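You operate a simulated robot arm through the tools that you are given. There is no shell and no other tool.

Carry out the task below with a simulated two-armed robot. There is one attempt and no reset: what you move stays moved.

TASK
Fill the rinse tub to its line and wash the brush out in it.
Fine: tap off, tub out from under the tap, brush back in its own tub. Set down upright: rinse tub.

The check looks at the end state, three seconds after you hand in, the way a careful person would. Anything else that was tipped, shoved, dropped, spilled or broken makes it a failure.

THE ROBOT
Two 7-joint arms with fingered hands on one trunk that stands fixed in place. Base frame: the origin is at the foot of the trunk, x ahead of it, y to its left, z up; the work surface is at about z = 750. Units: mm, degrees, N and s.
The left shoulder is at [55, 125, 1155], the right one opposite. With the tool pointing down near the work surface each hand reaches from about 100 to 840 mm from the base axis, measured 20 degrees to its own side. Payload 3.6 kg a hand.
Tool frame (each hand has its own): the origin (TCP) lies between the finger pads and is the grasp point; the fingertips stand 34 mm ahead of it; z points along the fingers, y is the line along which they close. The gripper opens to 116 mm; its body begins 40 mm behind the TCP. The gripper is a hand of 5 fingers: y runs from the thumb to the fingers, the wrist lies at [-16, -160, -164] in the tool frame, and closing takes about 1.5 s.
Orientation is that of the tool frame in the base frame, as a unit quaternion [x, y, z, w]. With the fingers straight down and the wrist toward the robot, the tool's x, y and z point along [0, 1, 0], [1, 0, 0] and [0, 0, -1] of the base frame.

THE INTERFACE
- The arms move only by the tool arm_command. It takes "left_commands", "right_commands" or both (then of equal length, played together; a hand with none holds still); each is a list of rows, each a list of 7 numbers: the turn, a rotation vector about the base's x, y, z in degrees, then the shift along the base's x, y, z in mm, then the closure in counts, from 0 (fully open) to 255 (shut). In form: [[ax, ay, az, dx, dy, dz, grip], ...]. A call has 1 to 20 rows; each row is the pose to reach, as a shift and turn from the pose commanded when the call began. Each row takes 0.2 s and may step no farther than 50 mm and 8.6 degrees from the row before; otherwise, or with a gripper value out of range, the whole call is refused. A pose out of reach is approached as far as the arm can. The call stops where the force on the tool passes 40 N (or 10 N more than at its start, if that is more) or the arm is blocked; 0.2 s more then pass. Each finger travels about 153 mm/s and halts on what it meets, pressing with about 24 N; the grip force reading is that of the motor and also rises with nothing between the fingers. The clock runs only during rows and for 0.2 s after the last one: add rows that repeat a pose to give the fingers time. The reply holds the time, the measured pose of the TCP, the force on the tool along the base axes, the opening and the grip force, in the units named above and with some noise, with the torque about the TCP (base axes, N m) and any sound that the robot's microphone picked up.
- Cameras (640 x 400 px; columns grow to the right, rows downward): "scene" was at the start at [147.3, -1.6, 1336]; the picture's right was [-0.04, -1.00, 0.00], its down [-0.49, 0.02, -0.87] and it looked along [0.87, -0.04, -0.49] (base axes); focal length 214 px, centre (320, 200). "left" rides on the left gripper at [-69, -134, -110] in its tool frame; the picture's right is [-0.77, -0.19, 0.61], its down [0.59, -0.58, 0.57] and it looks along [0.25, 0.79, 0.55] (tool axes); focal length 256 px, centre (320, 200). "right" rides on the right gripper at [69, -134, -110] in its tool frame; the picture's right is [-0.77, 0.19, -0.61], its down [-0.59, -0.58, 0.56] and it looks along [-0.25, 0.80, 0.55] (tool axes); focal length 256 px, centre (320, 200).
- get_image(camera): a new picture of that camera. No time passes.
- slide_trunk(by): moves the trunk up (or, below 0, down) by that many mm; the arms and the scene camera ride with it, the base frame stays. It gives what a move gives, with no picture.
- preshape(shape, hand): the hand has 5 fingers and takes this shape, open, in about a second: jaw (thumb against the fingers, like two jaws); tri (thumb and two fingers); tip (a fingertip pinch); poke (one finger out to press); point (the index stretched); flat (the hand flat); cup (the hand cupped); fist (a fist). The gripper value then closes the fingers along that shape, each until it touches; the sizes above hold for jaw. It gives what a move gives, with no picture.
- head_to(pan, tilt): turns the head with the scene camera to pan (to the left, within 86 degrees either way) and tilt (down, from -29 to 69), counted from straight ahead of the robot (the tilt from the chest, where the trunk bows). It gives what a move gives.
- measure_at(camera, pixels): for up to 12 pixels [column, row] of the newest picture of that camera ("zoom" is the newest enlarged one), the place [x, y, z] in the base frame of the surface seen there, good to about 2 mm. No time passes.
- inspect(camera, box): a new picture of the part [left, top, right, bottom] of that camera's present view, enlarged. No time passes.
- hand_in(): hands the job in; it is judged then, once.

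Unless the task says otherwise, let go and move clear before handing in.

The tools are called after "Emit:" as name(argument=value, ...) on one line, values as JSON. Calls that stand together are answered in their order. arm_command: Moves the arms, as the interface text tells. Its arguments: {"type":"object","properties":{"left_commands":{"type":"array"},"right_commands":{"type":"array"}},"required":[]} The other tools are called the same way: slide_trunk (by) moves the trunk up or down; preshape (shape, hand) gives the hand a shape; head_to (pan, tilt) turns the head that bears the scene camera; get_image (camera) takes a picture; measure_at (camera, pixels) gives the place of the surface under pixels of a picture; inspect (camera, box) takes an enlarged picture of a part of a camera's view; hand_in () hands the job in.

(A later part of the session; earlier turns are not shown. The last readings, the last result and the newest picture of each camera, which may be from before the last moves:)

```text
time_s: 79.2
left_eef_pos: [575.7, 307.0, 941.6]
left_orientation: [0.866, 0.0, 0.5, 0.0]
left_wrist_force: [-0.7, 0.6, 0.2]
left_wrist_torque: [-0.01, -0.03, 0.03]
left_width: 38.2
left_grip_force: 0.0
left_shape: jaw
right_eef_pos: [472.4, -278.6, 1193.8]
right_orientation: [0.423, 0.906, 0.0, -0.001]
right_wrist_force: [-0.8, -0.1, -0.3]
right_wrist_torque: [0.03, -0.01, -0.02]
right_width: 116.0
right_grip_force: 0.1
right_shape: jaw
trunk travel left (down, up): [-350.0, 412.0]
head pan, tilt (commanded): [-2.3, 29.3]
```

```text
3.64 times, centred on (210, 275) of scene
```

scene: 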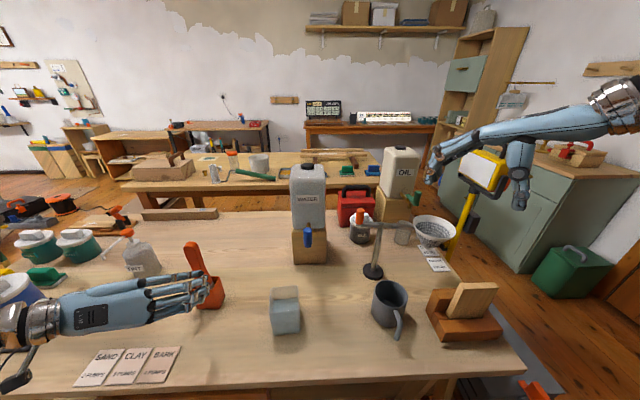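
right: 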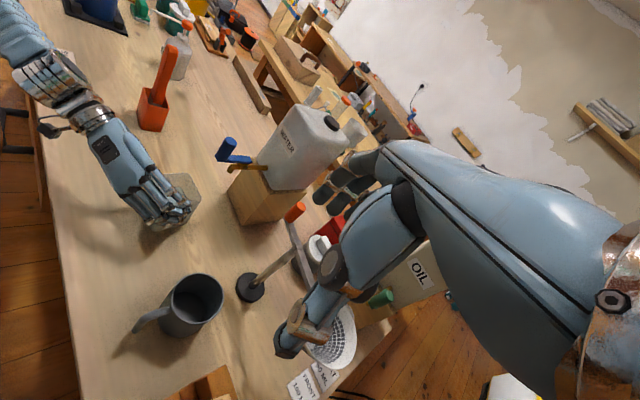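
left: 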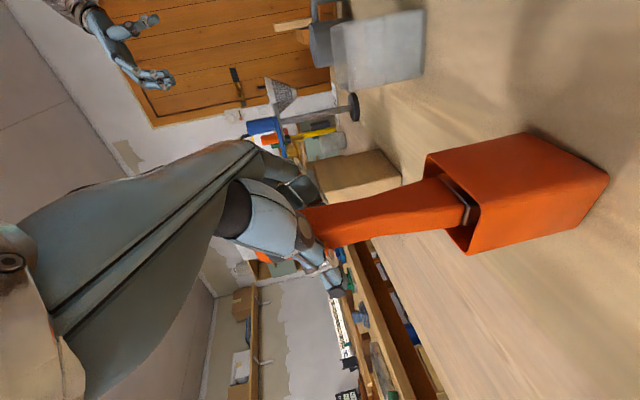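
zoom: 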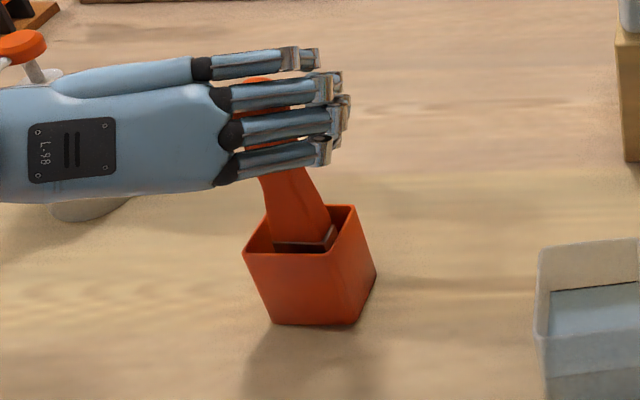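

The opening is 38 mm with no contact yet. I'll continue closing in small increments until it grips.

Emit:
arm_command(left_commands=[[0, 0, 0, 0, 0, 0, 176], [0, 0, 0, 0, 0, 0, 180], [0, 0, 0, 0, 0, 0, 184], [0, 0, 0, 0, 0, 0, 188], [0, 0, 0, 0, 0, 0, 192], [0, 0, 0, 0, 0, 0, 196], [0, 0, 0, 0, 0, 0, 200], [0, 0, 0, 0, 0, 0, 206], [0, 0, 0, 0, 0, 0, 212], [0, 0, 0, 0, 0, 0, 218]])

Emit:
get_image(camera="left")

Emit:
inspect(camera="scene", box=[150, 220, 270, 330])

Emit:
inspect(camera="right", box=[90, 10, 240, 150])

```text
time_s: 81.4
left_eef_pos: [576.0, 306.8, 941.7]
left_orientation: [0.866, -0.001, 0.5, -0.001]
left_wrist_force: [0.3, 0.8, 0.0]
left_wrist_torque: [0.01, -0.01, -0.01]
left_width: 17.2
left_grip_force: 0.1
left_shape: jaw
right_eef_pos: [471.4, -276.6, 1194.0]
right_orientation: [0.423, 0.906, 0.0, 0.0]
right_wrist_force: [-0.1, 0.1, 0.0]
right_wrist_torque: [0.0, -0.03, 0.02]
right_width: 116.0
right_grip_force: 0.1
right_shape: jaw
trunk travel left (down, up): [-350.0, 412.0]
head pan, tilt (commanded): [-2.3, 29.3]
```

```text
taken
```

left: 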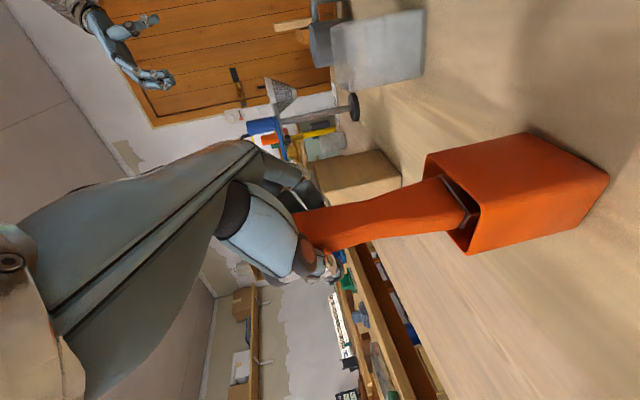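

```text
3.64 times, centred on (210, 275) of scene
```

zoom: 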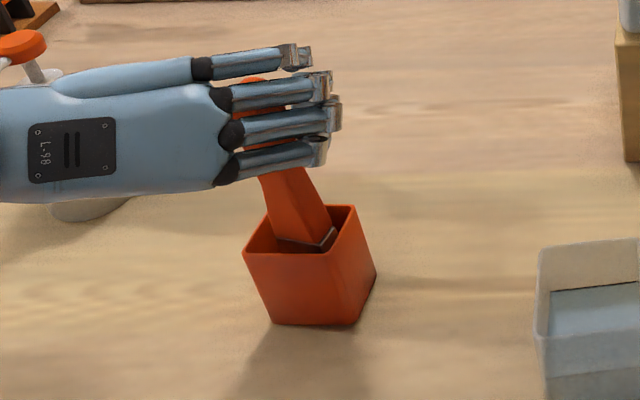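

```text
2.86 times, centred on (165, 80) of right
```

zoom: 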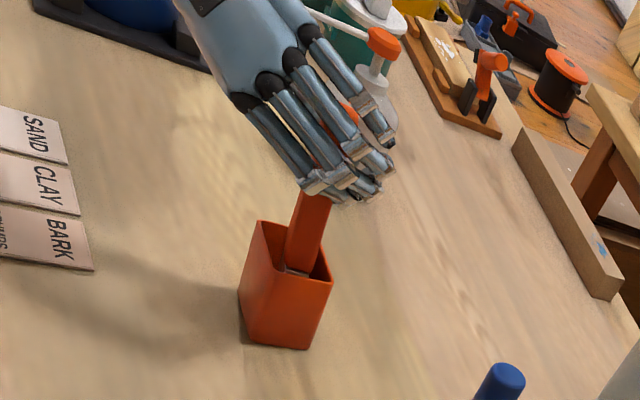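

The opening reads 17 mm without grip force, and the brush seems to have turned slightly about its own axis. I'll zoom in to see where thumb and fingers are relative to the handle.

Emit:
inspect(camera="left", box=[220, 140, 500, 310])

Emit:
inspect(camera="scene", box=[200, 230, 250, 290])

Emit:
inspect(camera="right", box=[160, 30, 240, 110])

```text
2.29 times, centred on (360, 225) of left
```

zoom: 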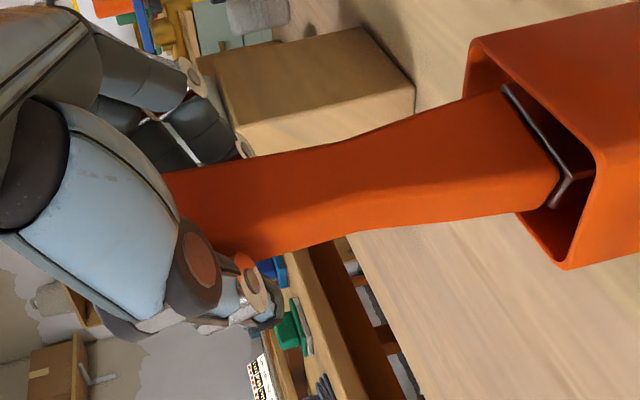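

```text
6.67 times, centred on (225, 260) of scene
```

zoom: 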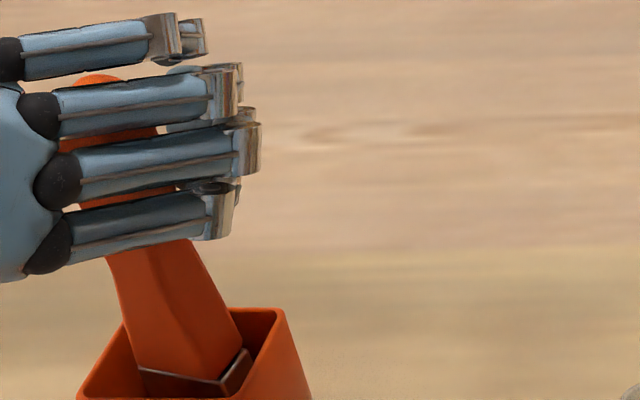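

```text
5.00 times, centred on (200, 70) of right
```

zoom: 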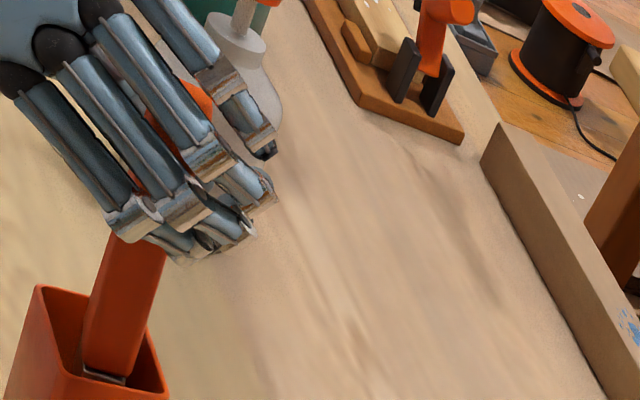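

The fingers curl past the handle, which has yawed about 15° in its tub but still stands upright. I'll keep closing gradually until the grip force shows a firm hold.

Emit:
arm_command(left_commands=[[0, 0, 0, 0, 0, 0, 222], [0, 0, 0, 0, 0, 0, 226], [0, 0, 0, 0, 0, 0, 230], [0, 0, 0, 0, 0, 0, 230], [0, 0, 0, 0, 0, 0, 230]])

Emit:
inspect(camera="left", box=[220, 140, 500, 310])

Emit:
inspect(camera="scene", box=[180, 230, 250, 320])

```text
time_s: 82.6
left_eef_pos: [575.3, 307.5, 942.4]
left_orientation: [0.866, 0.0, 0.5, 0.0]
left_wrist_force: [-0.8, -0.2, 1.1]
left_wrist_torque: [0.01, -0.01, 0.03]
left_width: 11.8
left_grip_force: 0.1
left_shape: jaw
right_eef_pos: [470.7, -277.7, 1194.6]
right_orientation: [0.422, 0.907, 0.0, -0.001]
right_wrist_force: [-0.6, -0.3, 0.4]
right_wrist_torque: [-0.02, 0.01, -0.03]
right_width: 115.8
right_grip_force: 0.0
right_shape: jaw
trunk travel left (down, up): [-350.0, 412.0]
head pan, tilt (commanded): [-2.3, 29.3]
```

```text
2.29 times, centred on (360, 225) of left
```

zoom: 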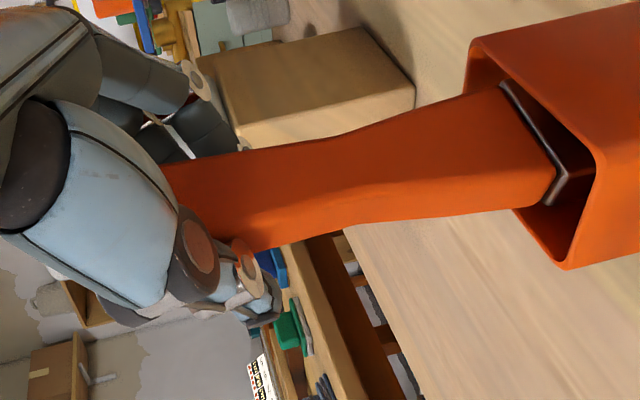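

```text
4.44 times, centred on (215, 275) of scene
```

zoom: 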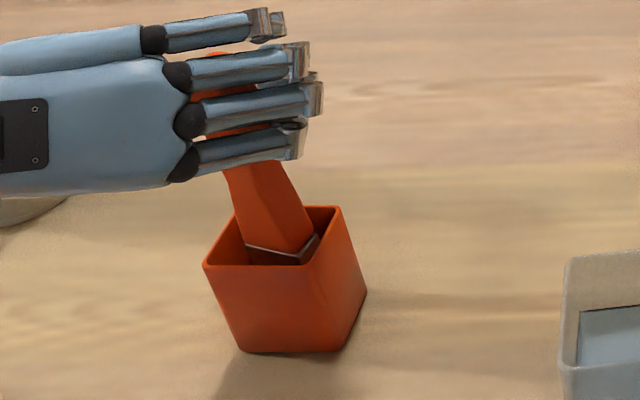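

Closing only keeps yawing the brush, because at 60° pitch the finger pads sit at different x along the upright handle. I'll open gently, back out, and re-approach with the fingers horizontal so all pads meet the handle at the same depth.

Emit:
arm_command(left_commands=[[0, 0, 0, 0, 0, 0, 215], [0, 0, 0, 0, 0, 0, 200], [0, 0, 0, 0, 0, 0, 170], [0, 0, 0, 0, 0, 0, 130], [0, 0, 0, 0, 0, 0, 80], [0, 0, 0, 0, 0, 0, 30], [0, 0, 0, 0, 0, 0, 0], [0, 0, 0, 0, 0, 0, 0]])

Emit:
get_image(camera="left")

Emit:
inspect(camera="scene", box=[180, 230, 250, 320])

```text
time_s: 84.4
left_eef_pos: [575.8, 306.8, 941.5]
left_orientation: [0.866, -0.001, 0.5, 0.0]
left_wrist_force: [0.3, -0.1, 0.0]
left_wrist_torque: [-0.02, -0.03, -0.01]
left_width: 116.0
left_grip_force: 0.1
left_shape: jaw
right_eef_pos: [471.8, -279.1, 1194.5]
right_orientation: [0.423, 0.906, 0.0, 0.0]
right_wrist_force: [0.0, -0.3, -0.1]
right_wrist_torque: [0.01, -0.01, 0.03]
right_width: 115.6
right_grip_force: 0.1
right_shape: jaw
trunk travel left (down, up): [-350.0, 412.0]
head pan, tilt (commanded): [-2.3, 29.3]
```

```text
taken
```

left: 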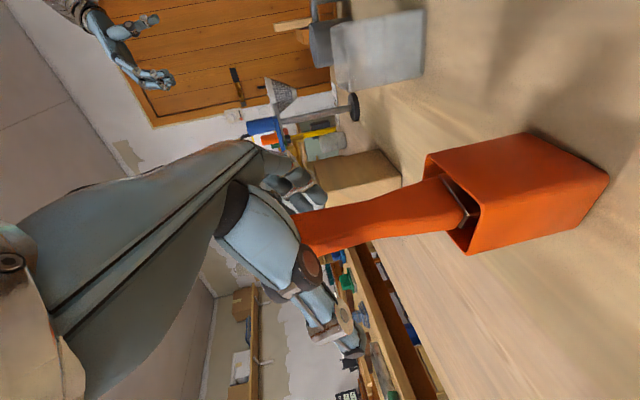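

```text
4.44 times, centred on (215, 275) of scene
```

zoom: 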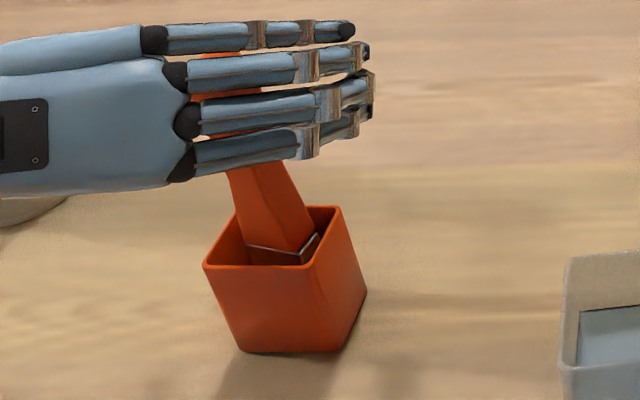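

The hand is open and the brush is standing with its tub unmoved. I'll back out 125 mm along −x, then look at the brush freely.

Emit:
arm_command(left_commands=[[0, 0, 0, -8, 0, 0, 0], [0, 0, 0, -20, 0, 0, 0], [0, 0, 0, -35, 0, 0, 0], [0, 0, 0, -50, 0, 0, 0], [0, 0, 0, -65, 0, 0, 0], [0, 0, 0, -80, 0, 0, 0], [0, 0, 0, -95, 0, 0, 0], [0, 0, 0, -110, 0, 0, 0], [0, 0, 0, -125, 0, 0, 0], [0, 0, 0, -125, 0, 0, 0]])

Emit:
inspect(camera="scene", box=[175, 230, 245, 320])

Emit:
inspect(camera="right", box=[110, 20, 240, 150])

Emit:
measure_at(camera="zoom", pixels=[[320, 130], [300, 135], [310, 90], [325, 110], [300, 180], [285, 185], [285, 230], [265, 240], [310, 150], [295, 200], [275, 260], [290, 260]])

```text
time_s: 86.6
left_eef_pos: [449.8, 307.2, 941.4]
left_orientation: [0.866, 0.001, 0.5, 0.0]
left_wrist_force: [-0.2, -0.3, 0.5]
left_wrist_torque: [-0.02, 0.0, 0.03]
left_width: 115.8
left_grip_force: 0.1
left_shape: jaw
right_eef_pos: [473.1, -279.3, 1195.0]
right_orientation: [0.423, 0.906, -0.001, 0.001]
right_wrist_force: [0.3, 0.0, -0.3]
right_wrist_torque: [-0.03, 0.0, -0.02]
right_width: 116.0
right_grip_force: 0.0
right_shape: jaw
trunk travel left (down, up): [-350.0, 412.0]
head pan, tilt (commanded): [-2.3, 29.3]
```

```text
4.44 times, centred on (210, 275) of scene
```

zoom: 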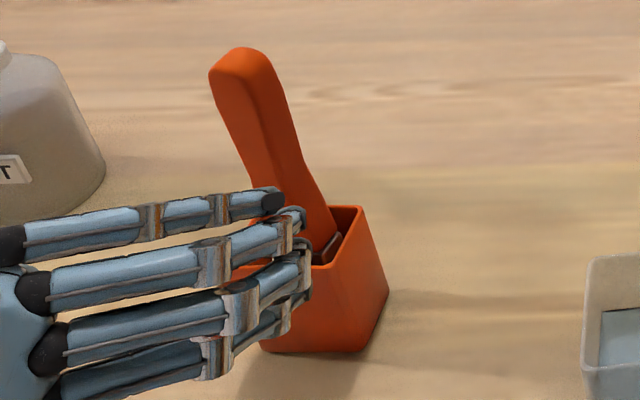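

```text
3.08 times, centred on (175, 85) of right
```

zoom: 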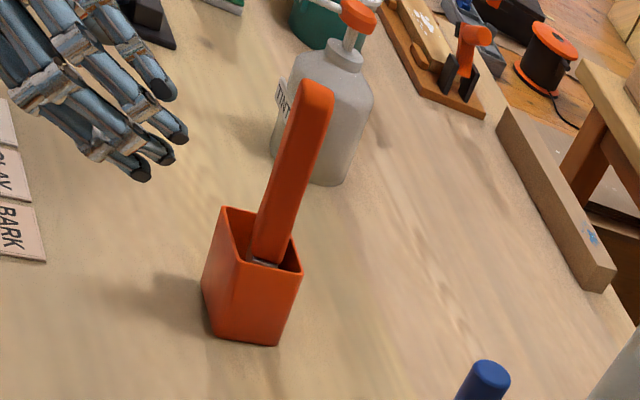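

```text
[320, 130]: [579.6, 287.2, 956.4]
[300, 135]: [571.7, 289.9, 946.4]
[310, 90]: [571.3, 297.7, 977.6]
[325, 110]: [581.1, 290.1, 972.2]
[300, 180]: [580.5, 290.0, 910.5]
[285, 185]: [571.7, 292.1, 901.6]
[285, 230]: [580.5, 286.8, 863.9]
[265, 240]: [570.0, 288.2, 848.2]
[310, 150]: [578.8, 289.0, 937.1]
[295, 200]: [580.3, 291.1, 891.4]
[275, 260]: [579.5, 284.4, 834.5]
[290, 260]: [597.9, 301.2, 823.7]
```

The brush still stands upright, yawed roughly −17°, and its tub hasn't moved. Now I'll pitch the hand another 30° so the fingers are horizontal.

Emit:
arm_command(left_commands=[[0, -6, 0, 0, 0, 0, 0], [0, -12, 0, 0, 0, 0, 0], [0, -18, 0, 0, 0, 0, 0], [0, -24, 0, 0, 0, 0, 0], [0, -30, 0, 0, 0, 0, 0], [0, -30, 0, 0, 0, 0, 0]])

Emit:
get_image(camera="scene")

Emit:
get_image(camera="left")

Emit:
inspect(camera="right", box=[40, 0, 240, 160])

```text
time_s: 88.0
left_eef_pos: [450.6, 305.4, 940.9]
left_orientation: [0.707, 0.0, 0.707, -0.001]
left_wrist_force: [0.3, -0.8, 0.2]
left_wrist_torque: [-0.02, 0.02, 0.01]
left_width: 115.7
left_grip_force: 0.0
left_shape: jaw
right_eef_pos: [472.4, -278.1, 1195.2]
right_orientation: [0.423, 0.906, 0.001, 0.0]
right_wrist_force: [-0.6, -0.1, 0.4]
right_wrist_torque: [0.03, 0.0, 0.01]
right_width: 115.8
right_grip_force: 0.1
right_shape: jaw
trunk travel left (down, up): [-350.0, 412.0]
head pan, tilt (commanded): [-2.3, 29.3]
```

```text
taken
```

scene: 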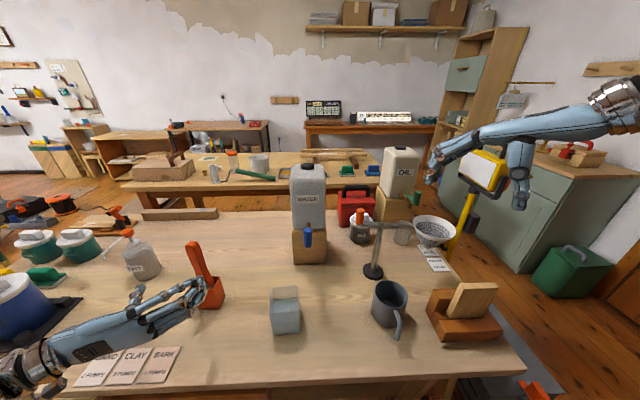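

```text
taken
```

left: 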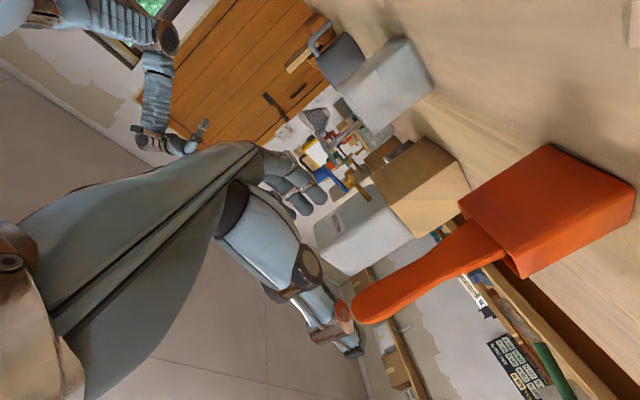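

```text
2.50 times, centred on (140, 80) of right
```

zoom: 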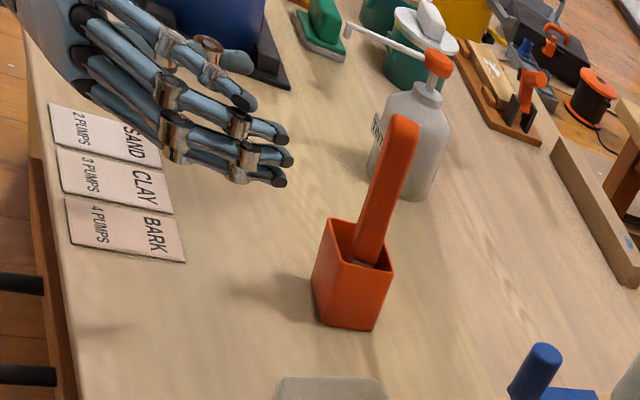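

The fingers now point horizontally forward at the brush handle. I'll measure the fingertip heights so they all land on the handle below its top (z 980).

Emit:
measure_at(camera="zoom", pixels=[[252, 103], [282, 131], [288, 158], [278, 178], [240, 62], [220, 55], [235, 175], [170, 130], [400, 120], [385, 170], [360, 230]])

Emit:
measure_at(camera="left", pixels=[[345, 318], [355, 350], [330, 335], [310, 265], [322, 195], [305, 205], [358, 310], [375, 300], [430, 265], [440, 240]])

```text
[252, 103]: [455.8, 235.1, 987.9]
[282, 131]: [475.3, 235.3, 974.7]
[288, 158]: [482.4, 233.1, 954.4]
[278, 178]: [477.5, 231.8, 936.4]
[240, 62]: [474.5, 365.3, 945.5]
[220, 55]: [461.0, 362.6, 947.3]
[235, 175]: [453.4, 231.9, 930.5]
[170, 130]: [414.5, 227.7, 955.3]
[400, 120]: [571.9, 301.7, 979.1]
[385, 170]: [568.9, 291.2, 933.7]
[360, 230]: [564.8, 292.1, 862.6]
```

```text
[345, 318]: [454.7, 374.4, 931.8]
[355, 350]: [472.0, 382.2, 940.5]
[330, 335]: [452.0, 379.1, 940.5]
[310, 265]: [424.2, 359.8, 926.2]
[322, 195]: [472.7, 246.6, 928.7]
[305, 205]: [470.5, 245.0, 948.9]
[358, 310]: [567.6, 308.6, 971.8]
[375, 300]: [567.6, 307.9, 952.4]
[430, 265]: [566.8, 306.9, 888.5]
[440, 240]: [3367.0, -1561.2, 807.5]
```

The fingers stack from z ≈ 930 (pinky) to 988 (index) with the thumb at 940, so I'll lower the hand 20 mm so they all land on the handle, then advance to it.

Emit:
arm_command(left_commands=[[0, 0, 0, 5, 0, -10, 0], [0, 0, 0, 12, 0, -20, 0], [0, 0, 0, 25, 0, -20, 0], [0, 0, 0, 38, 0, -20, 0], [0, 0, 0, 51, 0, -20, 0], [0, 0, 0, 64, 0, -20, 0], [0, 0, 0, 77, 0, -20, 0], [0, 0, 0, 90, 0, -20, 0], [0, 0, 0, 102, 0, -20, 0], [0, 0, 0, 112, 0, -20, 0], [0, 0, 0, 120, 0, -20, 0], [0, 0, 0, 127, 0, -20, 0], [0, 0, 0, 127, 0, -20, 0]])

Emit:
inspect(camera="scene", box=[150, 220, 270, 330])

Emit:
inspect(camera="right", box=[110, 10, 240, 140])

Emit:
get_image(camera="left")

```text
time_s: 90.8
left_eef_pos: [578.4, 306.9, 921.7]
left_orientation: [0.707, -0.001, 0.707, 0.001]
left_wrist_force: [0.6, -0.1, 0.0]
left_wrist_torque: [0.04, 0.04, 0.0]
left_width: 116.0
left_grip_force: 0.0
left_shape: jaw
right_eef_pos: [471.6, -279.4, 1194.6]
right_orientation: [0.423, 0.906, 0.0, 0.001]
right_wrist_force: [-0.2, 0.5, -0.3]
right_wrist_torque: [-0.03, -0.01, 0.02]
right_width: 115.9
right_grip_force: 0.0
right_shape: jaw
trunk travel left (down, up): [-350.0, 412.0]
head pan, tilt (commanded): [-2.3, 29.3]
```

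```text
3.64 times, centred on (210, 275) of scene
```

zoom: 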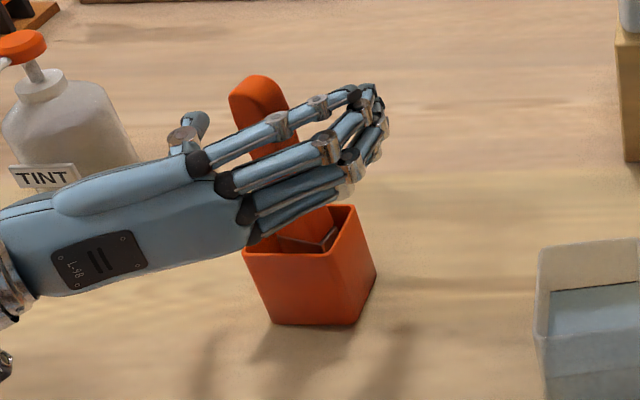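

```text
3.08 times, centred on (175, 75) of right
```

zoom: 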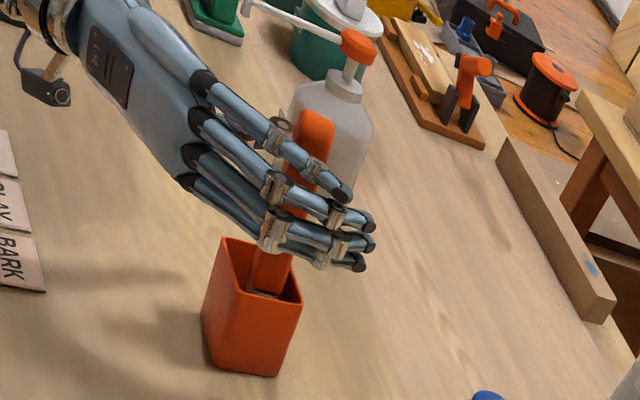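

```text
taken
```

left: 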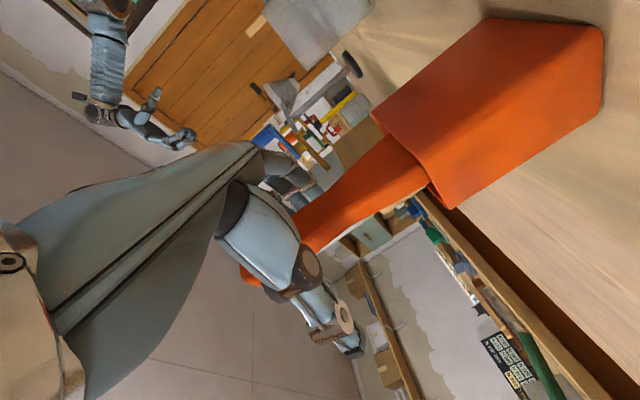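

The handle is now straddled with its top above the index finger. I'll close slowly again and watch both grip force and the brush.

Emit:
arm_command(left_commands=[[0, 0, 0, 0, 0, 0, 40], [0, 0, 0, 0, 0, 0, 80], [0, 0, 0, 0, 0, 0, 110], [0, 0, 0, 0, 0, 0, 130], [0, 0, 0, 0, 0, 0, 145], [0, 0, 0, 0, 0, 0, 155], [0, 0, 0, 0, 0, 0, 165], [0, 0, 0, 0, 0, 0, 175], [0, 0, 0, 0, 0, 0, 182], [0, 0, 0, 0, 0, 0, 188]])

Emit:
inspect(camera="scene", box=[150, 220, 270, 330])

Emit:
inspect(camera="right", box=[150, 30, 240, 120])

Emit:
inspect(camera="left", box=[210, 120, 470, 360])

```text
time_s: 93.0
left_eef_pos: [577.9, 306.6, 921.0]
left_orientation: [0.708, 0.0, 0.707, 0.001]
left_wrist_force: [-1.1, -0.2, 0.0]
left_wrist_torque: [0.03, 0.0, 0.0]
left_width: 30.6
left_grip_force: 0.1
left_shape: jaw
right_eef_pos: [471.2, -278.6, 1194.4]
right_orientation: [0.422, 0.907, 0.0, 0.0]
right_wrist_force: [-0.1, 0.4, 0.6]
right_wrist_torque: [0.0, -0.01, 0.0]
right_width: 116.0
right_grip_force: 0.1
right_shape: jaw
trunk travel left (down, up): [-350.0, 412.0]
head pan, tilt (commanded): [-2.3, 29.3]
```

```text
3.64 times, centred on (210, 275) of scene
```

zoom: 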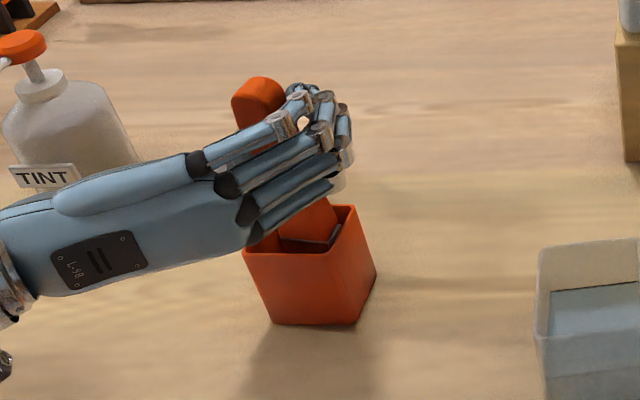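

```text
4.44 times, centred on (195, 75) of right
```

zoom: 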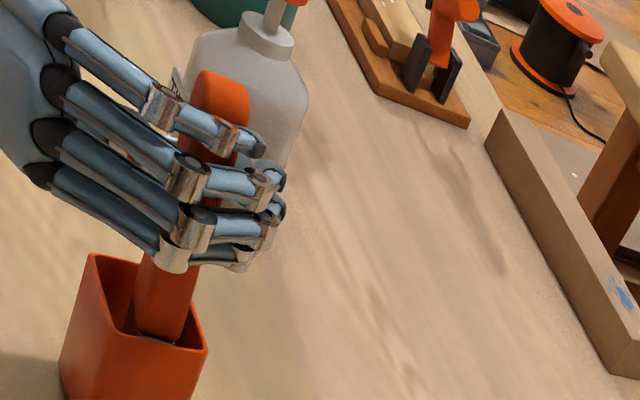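

```text
1.67 times, centred on (340, 240) of left
```

zoom: 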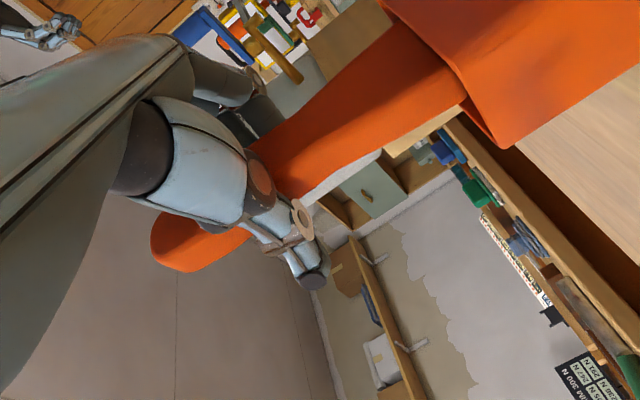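

The opening is 31 mm, close to the handle width. I'll continue closing in small increments to get a firm hold.

Emit:
arm_command(left_commands=[[0, 0, 0, 0, 0, 0, 192], [0, 0, 0, 0, 0, 0, 196], [0, 0, 0, 0, 0, 0, 200], [0, 0, 0, 0, 0, 0, 204], [0, 0, 0, 0, 0, 0, 208], [0, 0, 0, 0, 0, 0, 208]])

Emit:
inspect(camera="scene", box=[180, 230, 250, 320])

Emit:
inspect(camera="right", box=[150, 30, 240, 120])

Emit:
inspect(camera="left", box=[210, 120, 470, 360])

```text
time_s: 94.4
left_eef_pos: [577.7, 305.9, 921.1]
left_orientation: [0.707, -0.001, 0.707, 0.0]
left_wrist_force: [0.3, -0.5, -0.1]
left_wrist_torque: [-0.02, -0.04, 0.02]
left_width: 21.5
left_grip_force: 0.0
left_shape: jaw
right_eef_pos: [471.3, -278.6, 1193.1]
right_orientation: [0.423, 0.906, 0.0, 0.0]
right_wrist_force: [-0.4, 0.1, -0.3]
right_wrist_torque: [-0.04, -0.01, 0.02]
right_width: 115.6
right_grip_force: 0.0
right_shape: jaw
trunk travel left (down, up): [-350.0, 412.0]
head pan, tilt (commanded): [-2.3, 29.3]
```

```text
4.44 times, centred on (215, 275) of scene
```

zoom: 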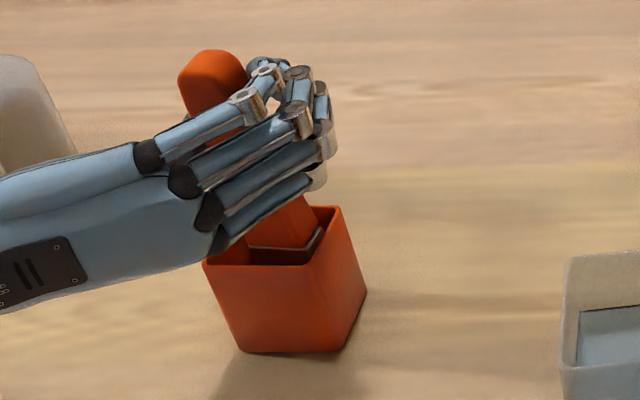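

```text
4.44 times, centred on (195, 75) of right
```

zoom: 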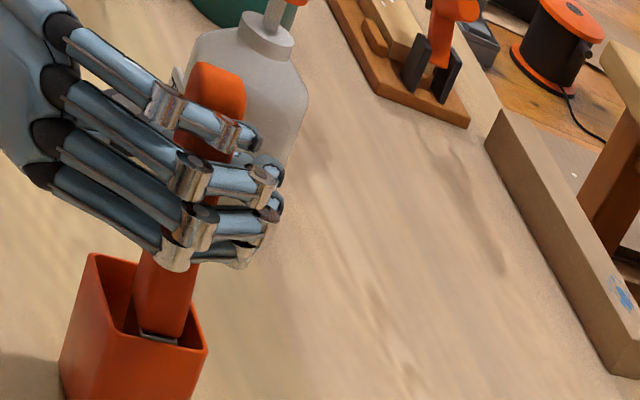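

```text
1.67 times, centred on (340, 240) of left
```

zoom: 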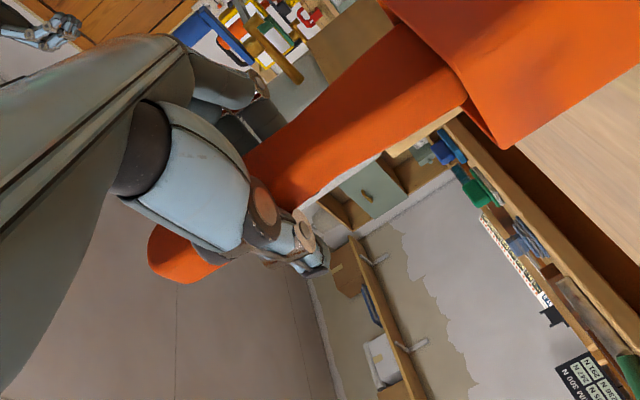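

There's still no grip load while the brush slowly turns; the fingers haven't clamped it yet. I'll close further in small steps and check again.

Emit:
arm_command(left_commands=[[0, 0, 0, 0, 0, 0, 212], [0, 0, 0, 0, 0, 0, 216], [0, 0, 0, 0, 0, 0, 220], [0, 0, 0, 0, 0, 0, 224], [0, 0, 0, 0, 0, 0, 228], [0, 0, 0, 0, 0, 0, 232], [0, 0, 0, 0, 0, 0, 232]])

Emit:
inspect(camera="scene", box=[180, 230, 250, 320])

Emit:
inspect(camera="right", box=[150, 30, 240, 120])

Emit:
inspect(camera="left", box=[210, 120, 470, 360])

```text
time_s: 96.0
left_eef_pos: [577.6, 306.5, 921.3]
left_orientation: [0.707, 0.0, 0.707, 0.001]
left_wrist_force: [-0.5, 1.2, 0.0]
left_wrist_torque: [0.2, 0.03, -0.01]
left_width: 10.5
left_grip_force: 0.0
left_shape: jaw
right_eef_pos: [470.4, -279.7, 1194.5]
right_orientation: [0.422, 0.907, 0.0, 0.0]
right_wrist_force: [-0.4, -0.4, 0.8]
right_wrist_torque: [-0.02, 0.04, 0.02]
right_width: 116.1
right_grip_force: 0.1
right_shape: jaw
trunk travel left (down, up): [-350.0, 412.0]
head pan, tilt (commanded): [-2.3, 29.3]
```

```text
4.44 times, centred on (215, 275) of scene
```

zoom: 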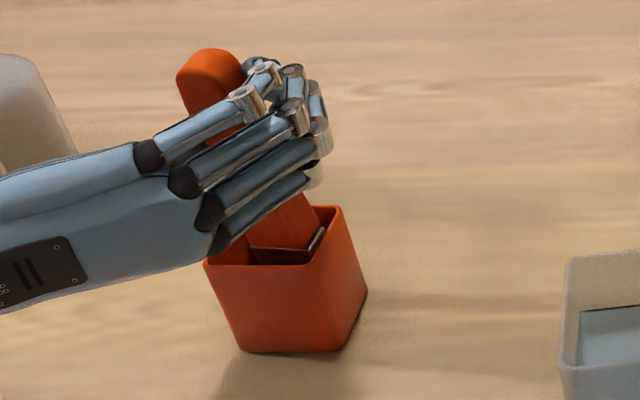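

```text
4.44 times, centred on (195, 75) of right
```

zoom: 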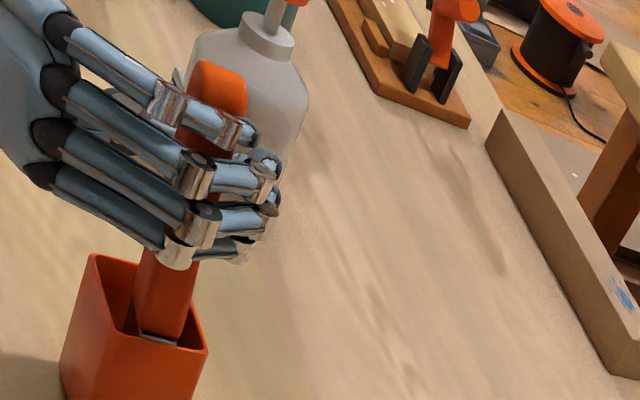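

```text
1.67 times, centred on (340, 240) of left
```

zoom: 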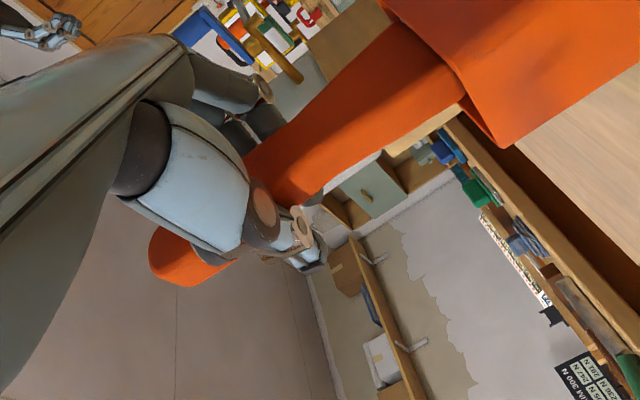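

The thumb and fingers stopped moving between the last two closings and a 0.2 N·m torque appeared, so they are now touching the handle. I'll command a bit more closure and hold to see if the grip force builds.

Emit:
arm_command(left_commands=[[0, 0, 0, 0, 0, 0, 238], [0, 0, 0, 0, 0, 0, 244], [0, 0, 0, 0, 0, 0, 250], [0, 0, 0, 0, 0, 0, 255], [0, 0, 0, 0, 0, 0, 255], [0, 0, 0, 0, 0, 0, 255], [0, 0, 0, 0, 0, 0, 255]])

Emit:
inspect(camera="scene", box=[180, 230, 250, 320])

Emit:
inspect(camera="right", box=[150, 30, 240, 120])

Emit:
inspect(camera="left", box=[210, 120, 470, 360])

```text
time_s: 97.6
left_eef_pos: [578.1, 306.7, 921.6]
left_orientation: [0.707, 0.0, 0.707, 0.0]
left_wrist_force: [-0.9, -0.2, -0.2]
left_wrist_torque: [-0.03, -0.01, 0.0]
left_width: 2.6
left_grip_force: 24.1
left_shape: jaw
right_eef_pos: [471.4, -280.1, 1193.9]
right_orientation: [0.423, 0.906, 0.0, 0.0]
right_wrist_force: [-0.4, -0.3, 0.0]
right_wrist_torque: [-0.02, 0.0, -0.05]
right_width: 115.7
right_grip_force: 0.1
right_shape: jaw
trunk travel left (down, up): [-350.0, 412.0]
head pan, tilt (commanded): [-2.3, 29.3]
```

```text
4.44 times, centred on (215, 275) of scene
```

zoom: 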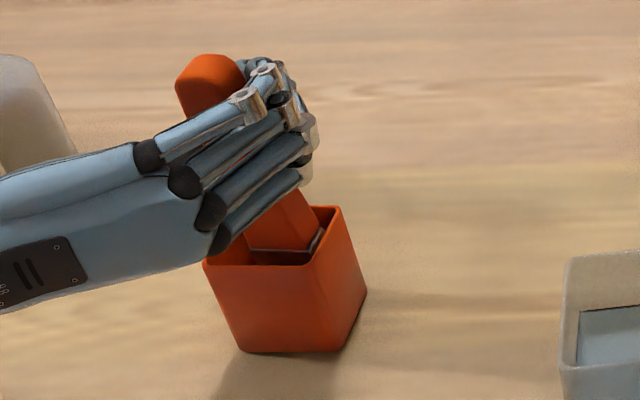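

```text
4.44 times, centred on (195, 75) of right
```

zoom: 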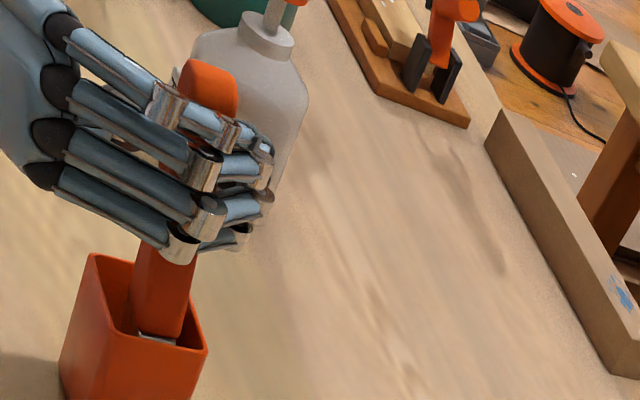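

```text
1.67 times, centred on (340, 240) of left
```

zoom: 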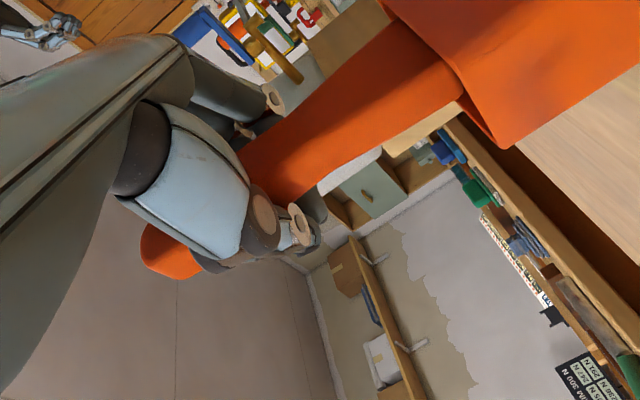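

The fingers closed right around behind the handle (2.6 mm), so the brush is only caged, not clamped: the fingertips converge ahead of the TCP. I'll open gently, and then re-grip with the handle nearer the fingertips.

Emit:
arm_command(left_commands=[[0, 0, 0, 0, 0, 0, 240], [0, 0, 0, 0, 0, 0, 220], [0, 0, 0, 0, 0, 0, 200], [0, 0, 0, 0, 0, 0, 180], [0, 0, 0, 0, 0, 0, 150], [0, 0, 0, 0, 0, 0, 120], [0, 0, 0, 0, 0, 0, 90], [0, 0, 0, 0, 0, 0, 90]])

Emit:
inspect(camera="scene", box=[180, 230, 250, 320])

Emit:
inspect(camera="right", box=[150, 30, 240, 120])

Emit:
inspect(camera="left", box=[210, 120, 470, 360])

```text
time_s: 99.4
left_eef_pos: [578.0, 307.0, 922.2]
left_orientation: [0.706, 0.001, 0.708, 0.0]
left_wrist_force: [0.0, 0.8, -0.6]
left_wrist_torque: [0.02, -0.02, 0.01]
left_width: 74.6
left_grip_force: 0.2
left_shape: jaw
right_eef_pos: [471.9, -278.8, 1193.7]
right_orientation: [0.422, 0.906, 0.0, 0.001]
right_wrist_force: [-0.1, -0.6, -0.1]
right_wrist_torque: [0.0, -0.02, 0.0]
right_width: 115.8
right_grip_force: 0.1
right_shape: jaw
trunk travel left (down, up): [-350.0, 412.0]
head pan, tilt (commanded): [-2.3, 29.3]
```

```text
4.44 times, centred on (215, 275) of scene
```

zoom: 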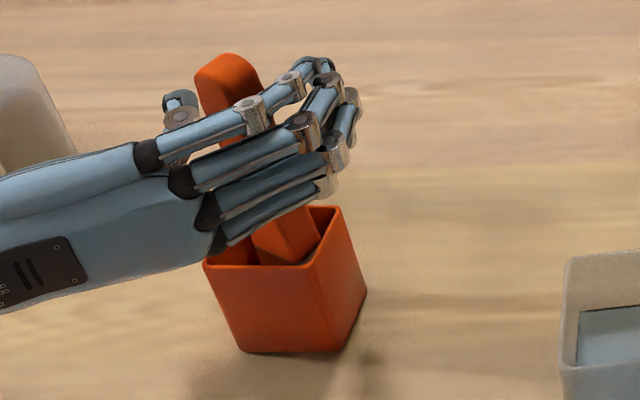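

```text
4.44 times, centred on (195, 75) of right
```

zoom: 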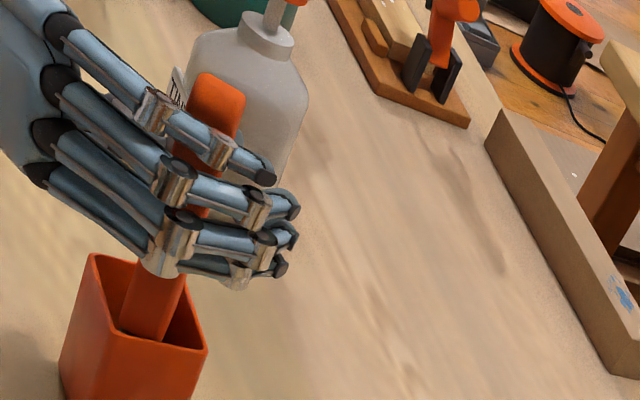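

```text
1.67 times, centred on (340, 240) of left
```

zoom: 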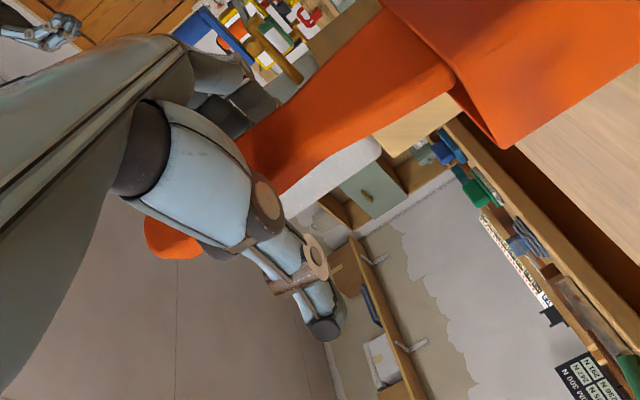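

The brush has turned and leaned a little in its tub. I'll open fully and back out to see its pose properly.

Emit:
arm_command(left_commands=[[0, 0, 0, 0, 0, 0, 50], [0, 0, 0, 0, 0, 0, 0], [0, 0, 0, -10, 0, 0, 0], [0, 0, 0, -25, 0, 0, 0], [0, 0, 0, -40, 0, 0, 0], [0, 0, 0, -55, 0, 0, 0], [0, 0, 0, -70, 0, 0, 0], [0, 0, 0, -85, 0, 0, 0], [0, 0, 0, -100, 0, 0, 0], [0, 0, 0, -115, 0, 0, 0], [0, 0, 0, -130, 0, 0, 0], [0, 0, 0, -130, 0, 0, 0]])

Emit:
inspect(camera="scene", box=[175, 230, 245, 320])

Emit:
measure_at(camera="zoom", pixels=[[250, 75], [270, 75], [230, 90], [250, 120], [280, 120], [260, 170], [290, 170], [290, 200], [300, 230], [285, 240], [325, 240], [240, 110]])

Emit:
inspect(camera="right", box=[130, 20, 230, 140])

Emit:
measure_at(camera="zoom", pixels=[[300, 100], [330, 110], [300, 150], [320, 150], [290, 200], [310, 200], [270, 250], [290, 250], [265, 290], [285, 290]])

Emit:
inspect(camera="left", box=[320, 120, 640, 360])

```text
time_s: 102.0
left_eef_pos: [448.4, 305.8, 921.9]
left_orientation: [0.707, 0.0, 0.707, 0.0]
left_wrist_force: [-0.7, 0.4, 0.6]
left_wrist_torque: [-0.01, -0.03, 0.02]
left_width: 115.8
left_grip_force: 0.1
left_shape: jaw
right_eef_pos: [471.4, -278.8, 1193.5]
right_orientation: [0.423, 0.906, 0.0, 0.0]
right_wrist_force: [0.5, 0.6, -1.1]
right_wrist_torque: [-0.01, 0.02, -0.02]
right_width: 115.9
right_grip_force: 0.1
right_shape: jaw
trunk travel left (down, up): [-350.0, 412.0]
head pan, tilt (commanded): [-2.3, 29.3]
```

```text
4.44 times, centred on (210, 275) of scene
```

zoom: 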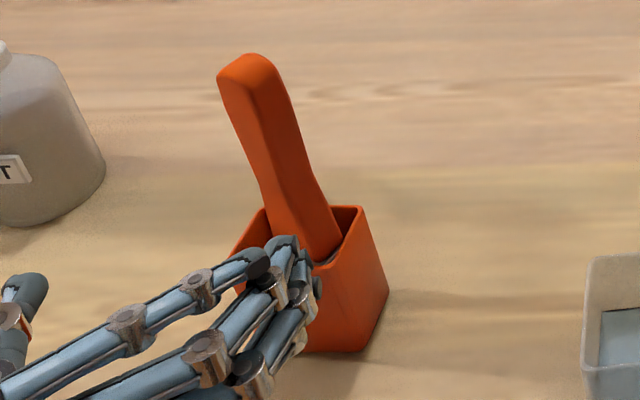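

```text
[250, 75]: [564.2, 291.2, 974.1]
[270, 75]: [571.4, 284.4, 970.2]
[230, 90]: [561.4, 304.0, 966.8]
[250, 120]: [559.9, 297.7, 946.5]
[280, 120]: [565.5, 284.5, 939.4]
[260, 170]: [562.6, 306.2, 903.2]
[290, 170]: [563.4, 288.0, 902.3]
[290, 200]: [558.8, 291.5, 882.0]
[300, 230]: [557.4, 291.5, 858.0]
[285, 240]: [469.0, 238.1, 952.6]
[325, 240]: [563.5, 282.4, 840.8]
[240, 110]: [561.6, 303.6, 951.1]
```

```text
3.33 times, centred on (180, 80) of right
```

zoom: 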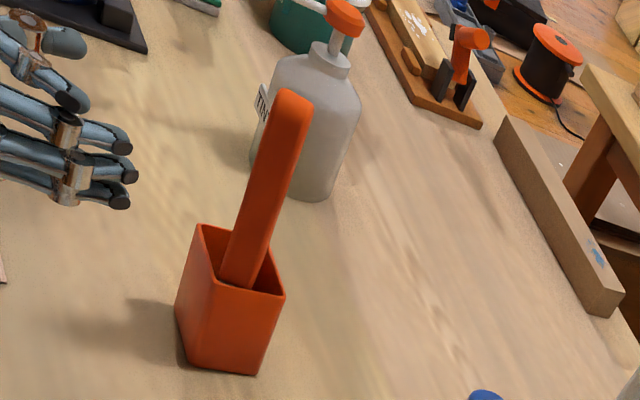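

```text
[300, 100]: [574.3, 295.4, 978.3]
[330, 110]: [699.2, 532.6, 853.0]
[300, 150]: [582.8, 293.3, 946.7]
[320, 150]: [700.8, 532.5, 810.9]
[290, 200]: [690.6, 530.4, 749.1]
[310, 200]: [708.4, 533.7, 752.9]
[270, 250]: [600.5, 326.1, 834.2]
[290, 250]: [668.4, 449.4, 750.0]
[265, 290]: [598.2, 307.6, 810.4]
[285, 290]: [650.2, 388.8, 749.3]
```

```text
1.67 times, centred on (480, 240) of left
```

zoom: 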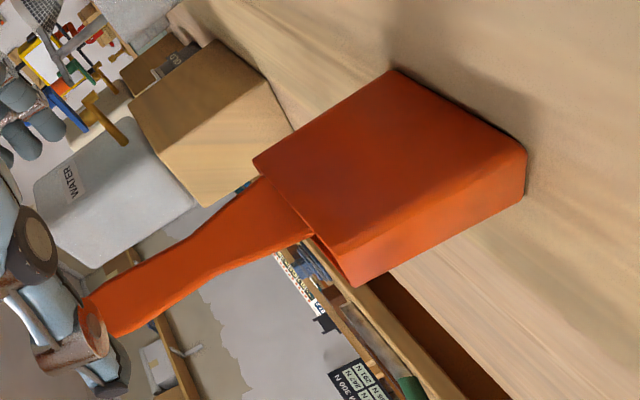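

The brush is still upright in its unmoved tub, just yawed roughly −35° about its own axis, with its centre near (577, 303). I'll advance so the fingertips rather than the palm side straddle it (TCP x ≈ 553), then pinch.

Emit:
arm_command(left_commands=[[0, 0, 0, 12, 0, 0, 0], [0, 0, 0, 25, -1, 0, 0], [0, 0, 0, 38, -2, 0, 0], [0, 0, 0, 51, -3, 0, 0], [0, 0, 0, 64, -3, 0, 0], [0, 0, 0, 77, -3, 0, 0], [0, 0, 0, 88, -3, 0, 0], [0, 0, 0, 98, -3, 0, 0], [0, 0, 0, 105, -3, 0, 0], [0, 0, 0, 105, -3, 0, 60], [0, 0, 0, 105, -3, 0, 110], [0, 0, 0, 105, -3, 0, 130], [0, 0, 0, 105, -3, 0, 145], [0, 0, 0, 105, -3, 0, 145]])

Emit:
inspect(camera="scene", box=[180, 230, 250, 320])

Emit:
inspect(camera="right", box=[150, 30, 240, 120])

Emit:
inspect(camera="left", box=[210, 120, 470, 360])

```text
time_s: 105.0
left_eef_pos: [551.8, 303.4, 921.1]
left_orientation: [0.706, 0.0, 0.708, -0.001]
left_wrist_force: [-0.4, 0.6, 0.3]
left_wrist_torque: [0.0, 0.0, 0.0]
left_width: 50.5
left_grip_force: 0.0
left_shape: jaw
right_eef_pos: [471.9, -278.5, 1194.8]
right_orientation: [0.422, 0.906, 0.0, 0.0]
right_wrist_force: [-0.8, -0.3, -0.2]
right_wrist_torque: [-0.03, -0.01, -0.01]
right_width: 115.9
right_grip_force: 0.0
right_shape: jaw
trunk travel left (down, up): [-350.0, 412.0]
head pan, tilt (commanded): [-2.3, 29.3]
```

```text
4.44 times, centred on (215, 275) of scene
```

zoom: 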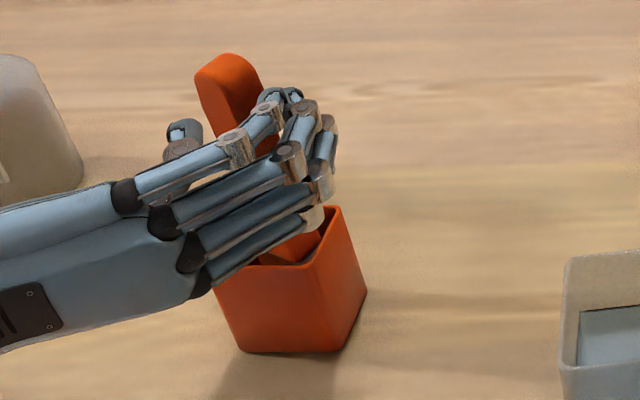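

```text
4.44 times, centred on (195, 75) of right
```

zoom: 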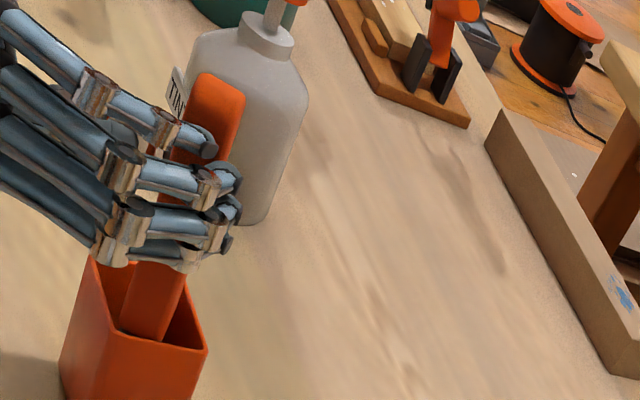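

```text
1.67 times, centred on (340, 240) of left
```

zoom: 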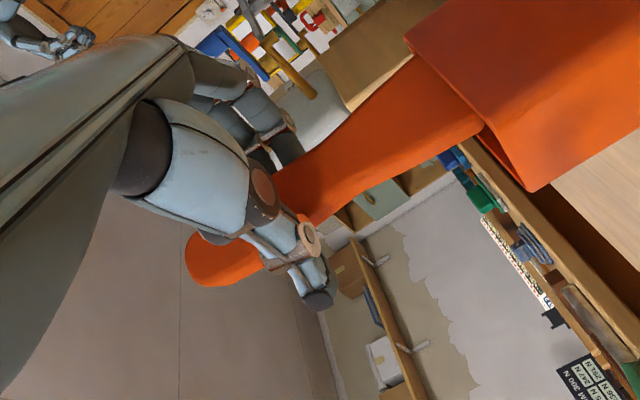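

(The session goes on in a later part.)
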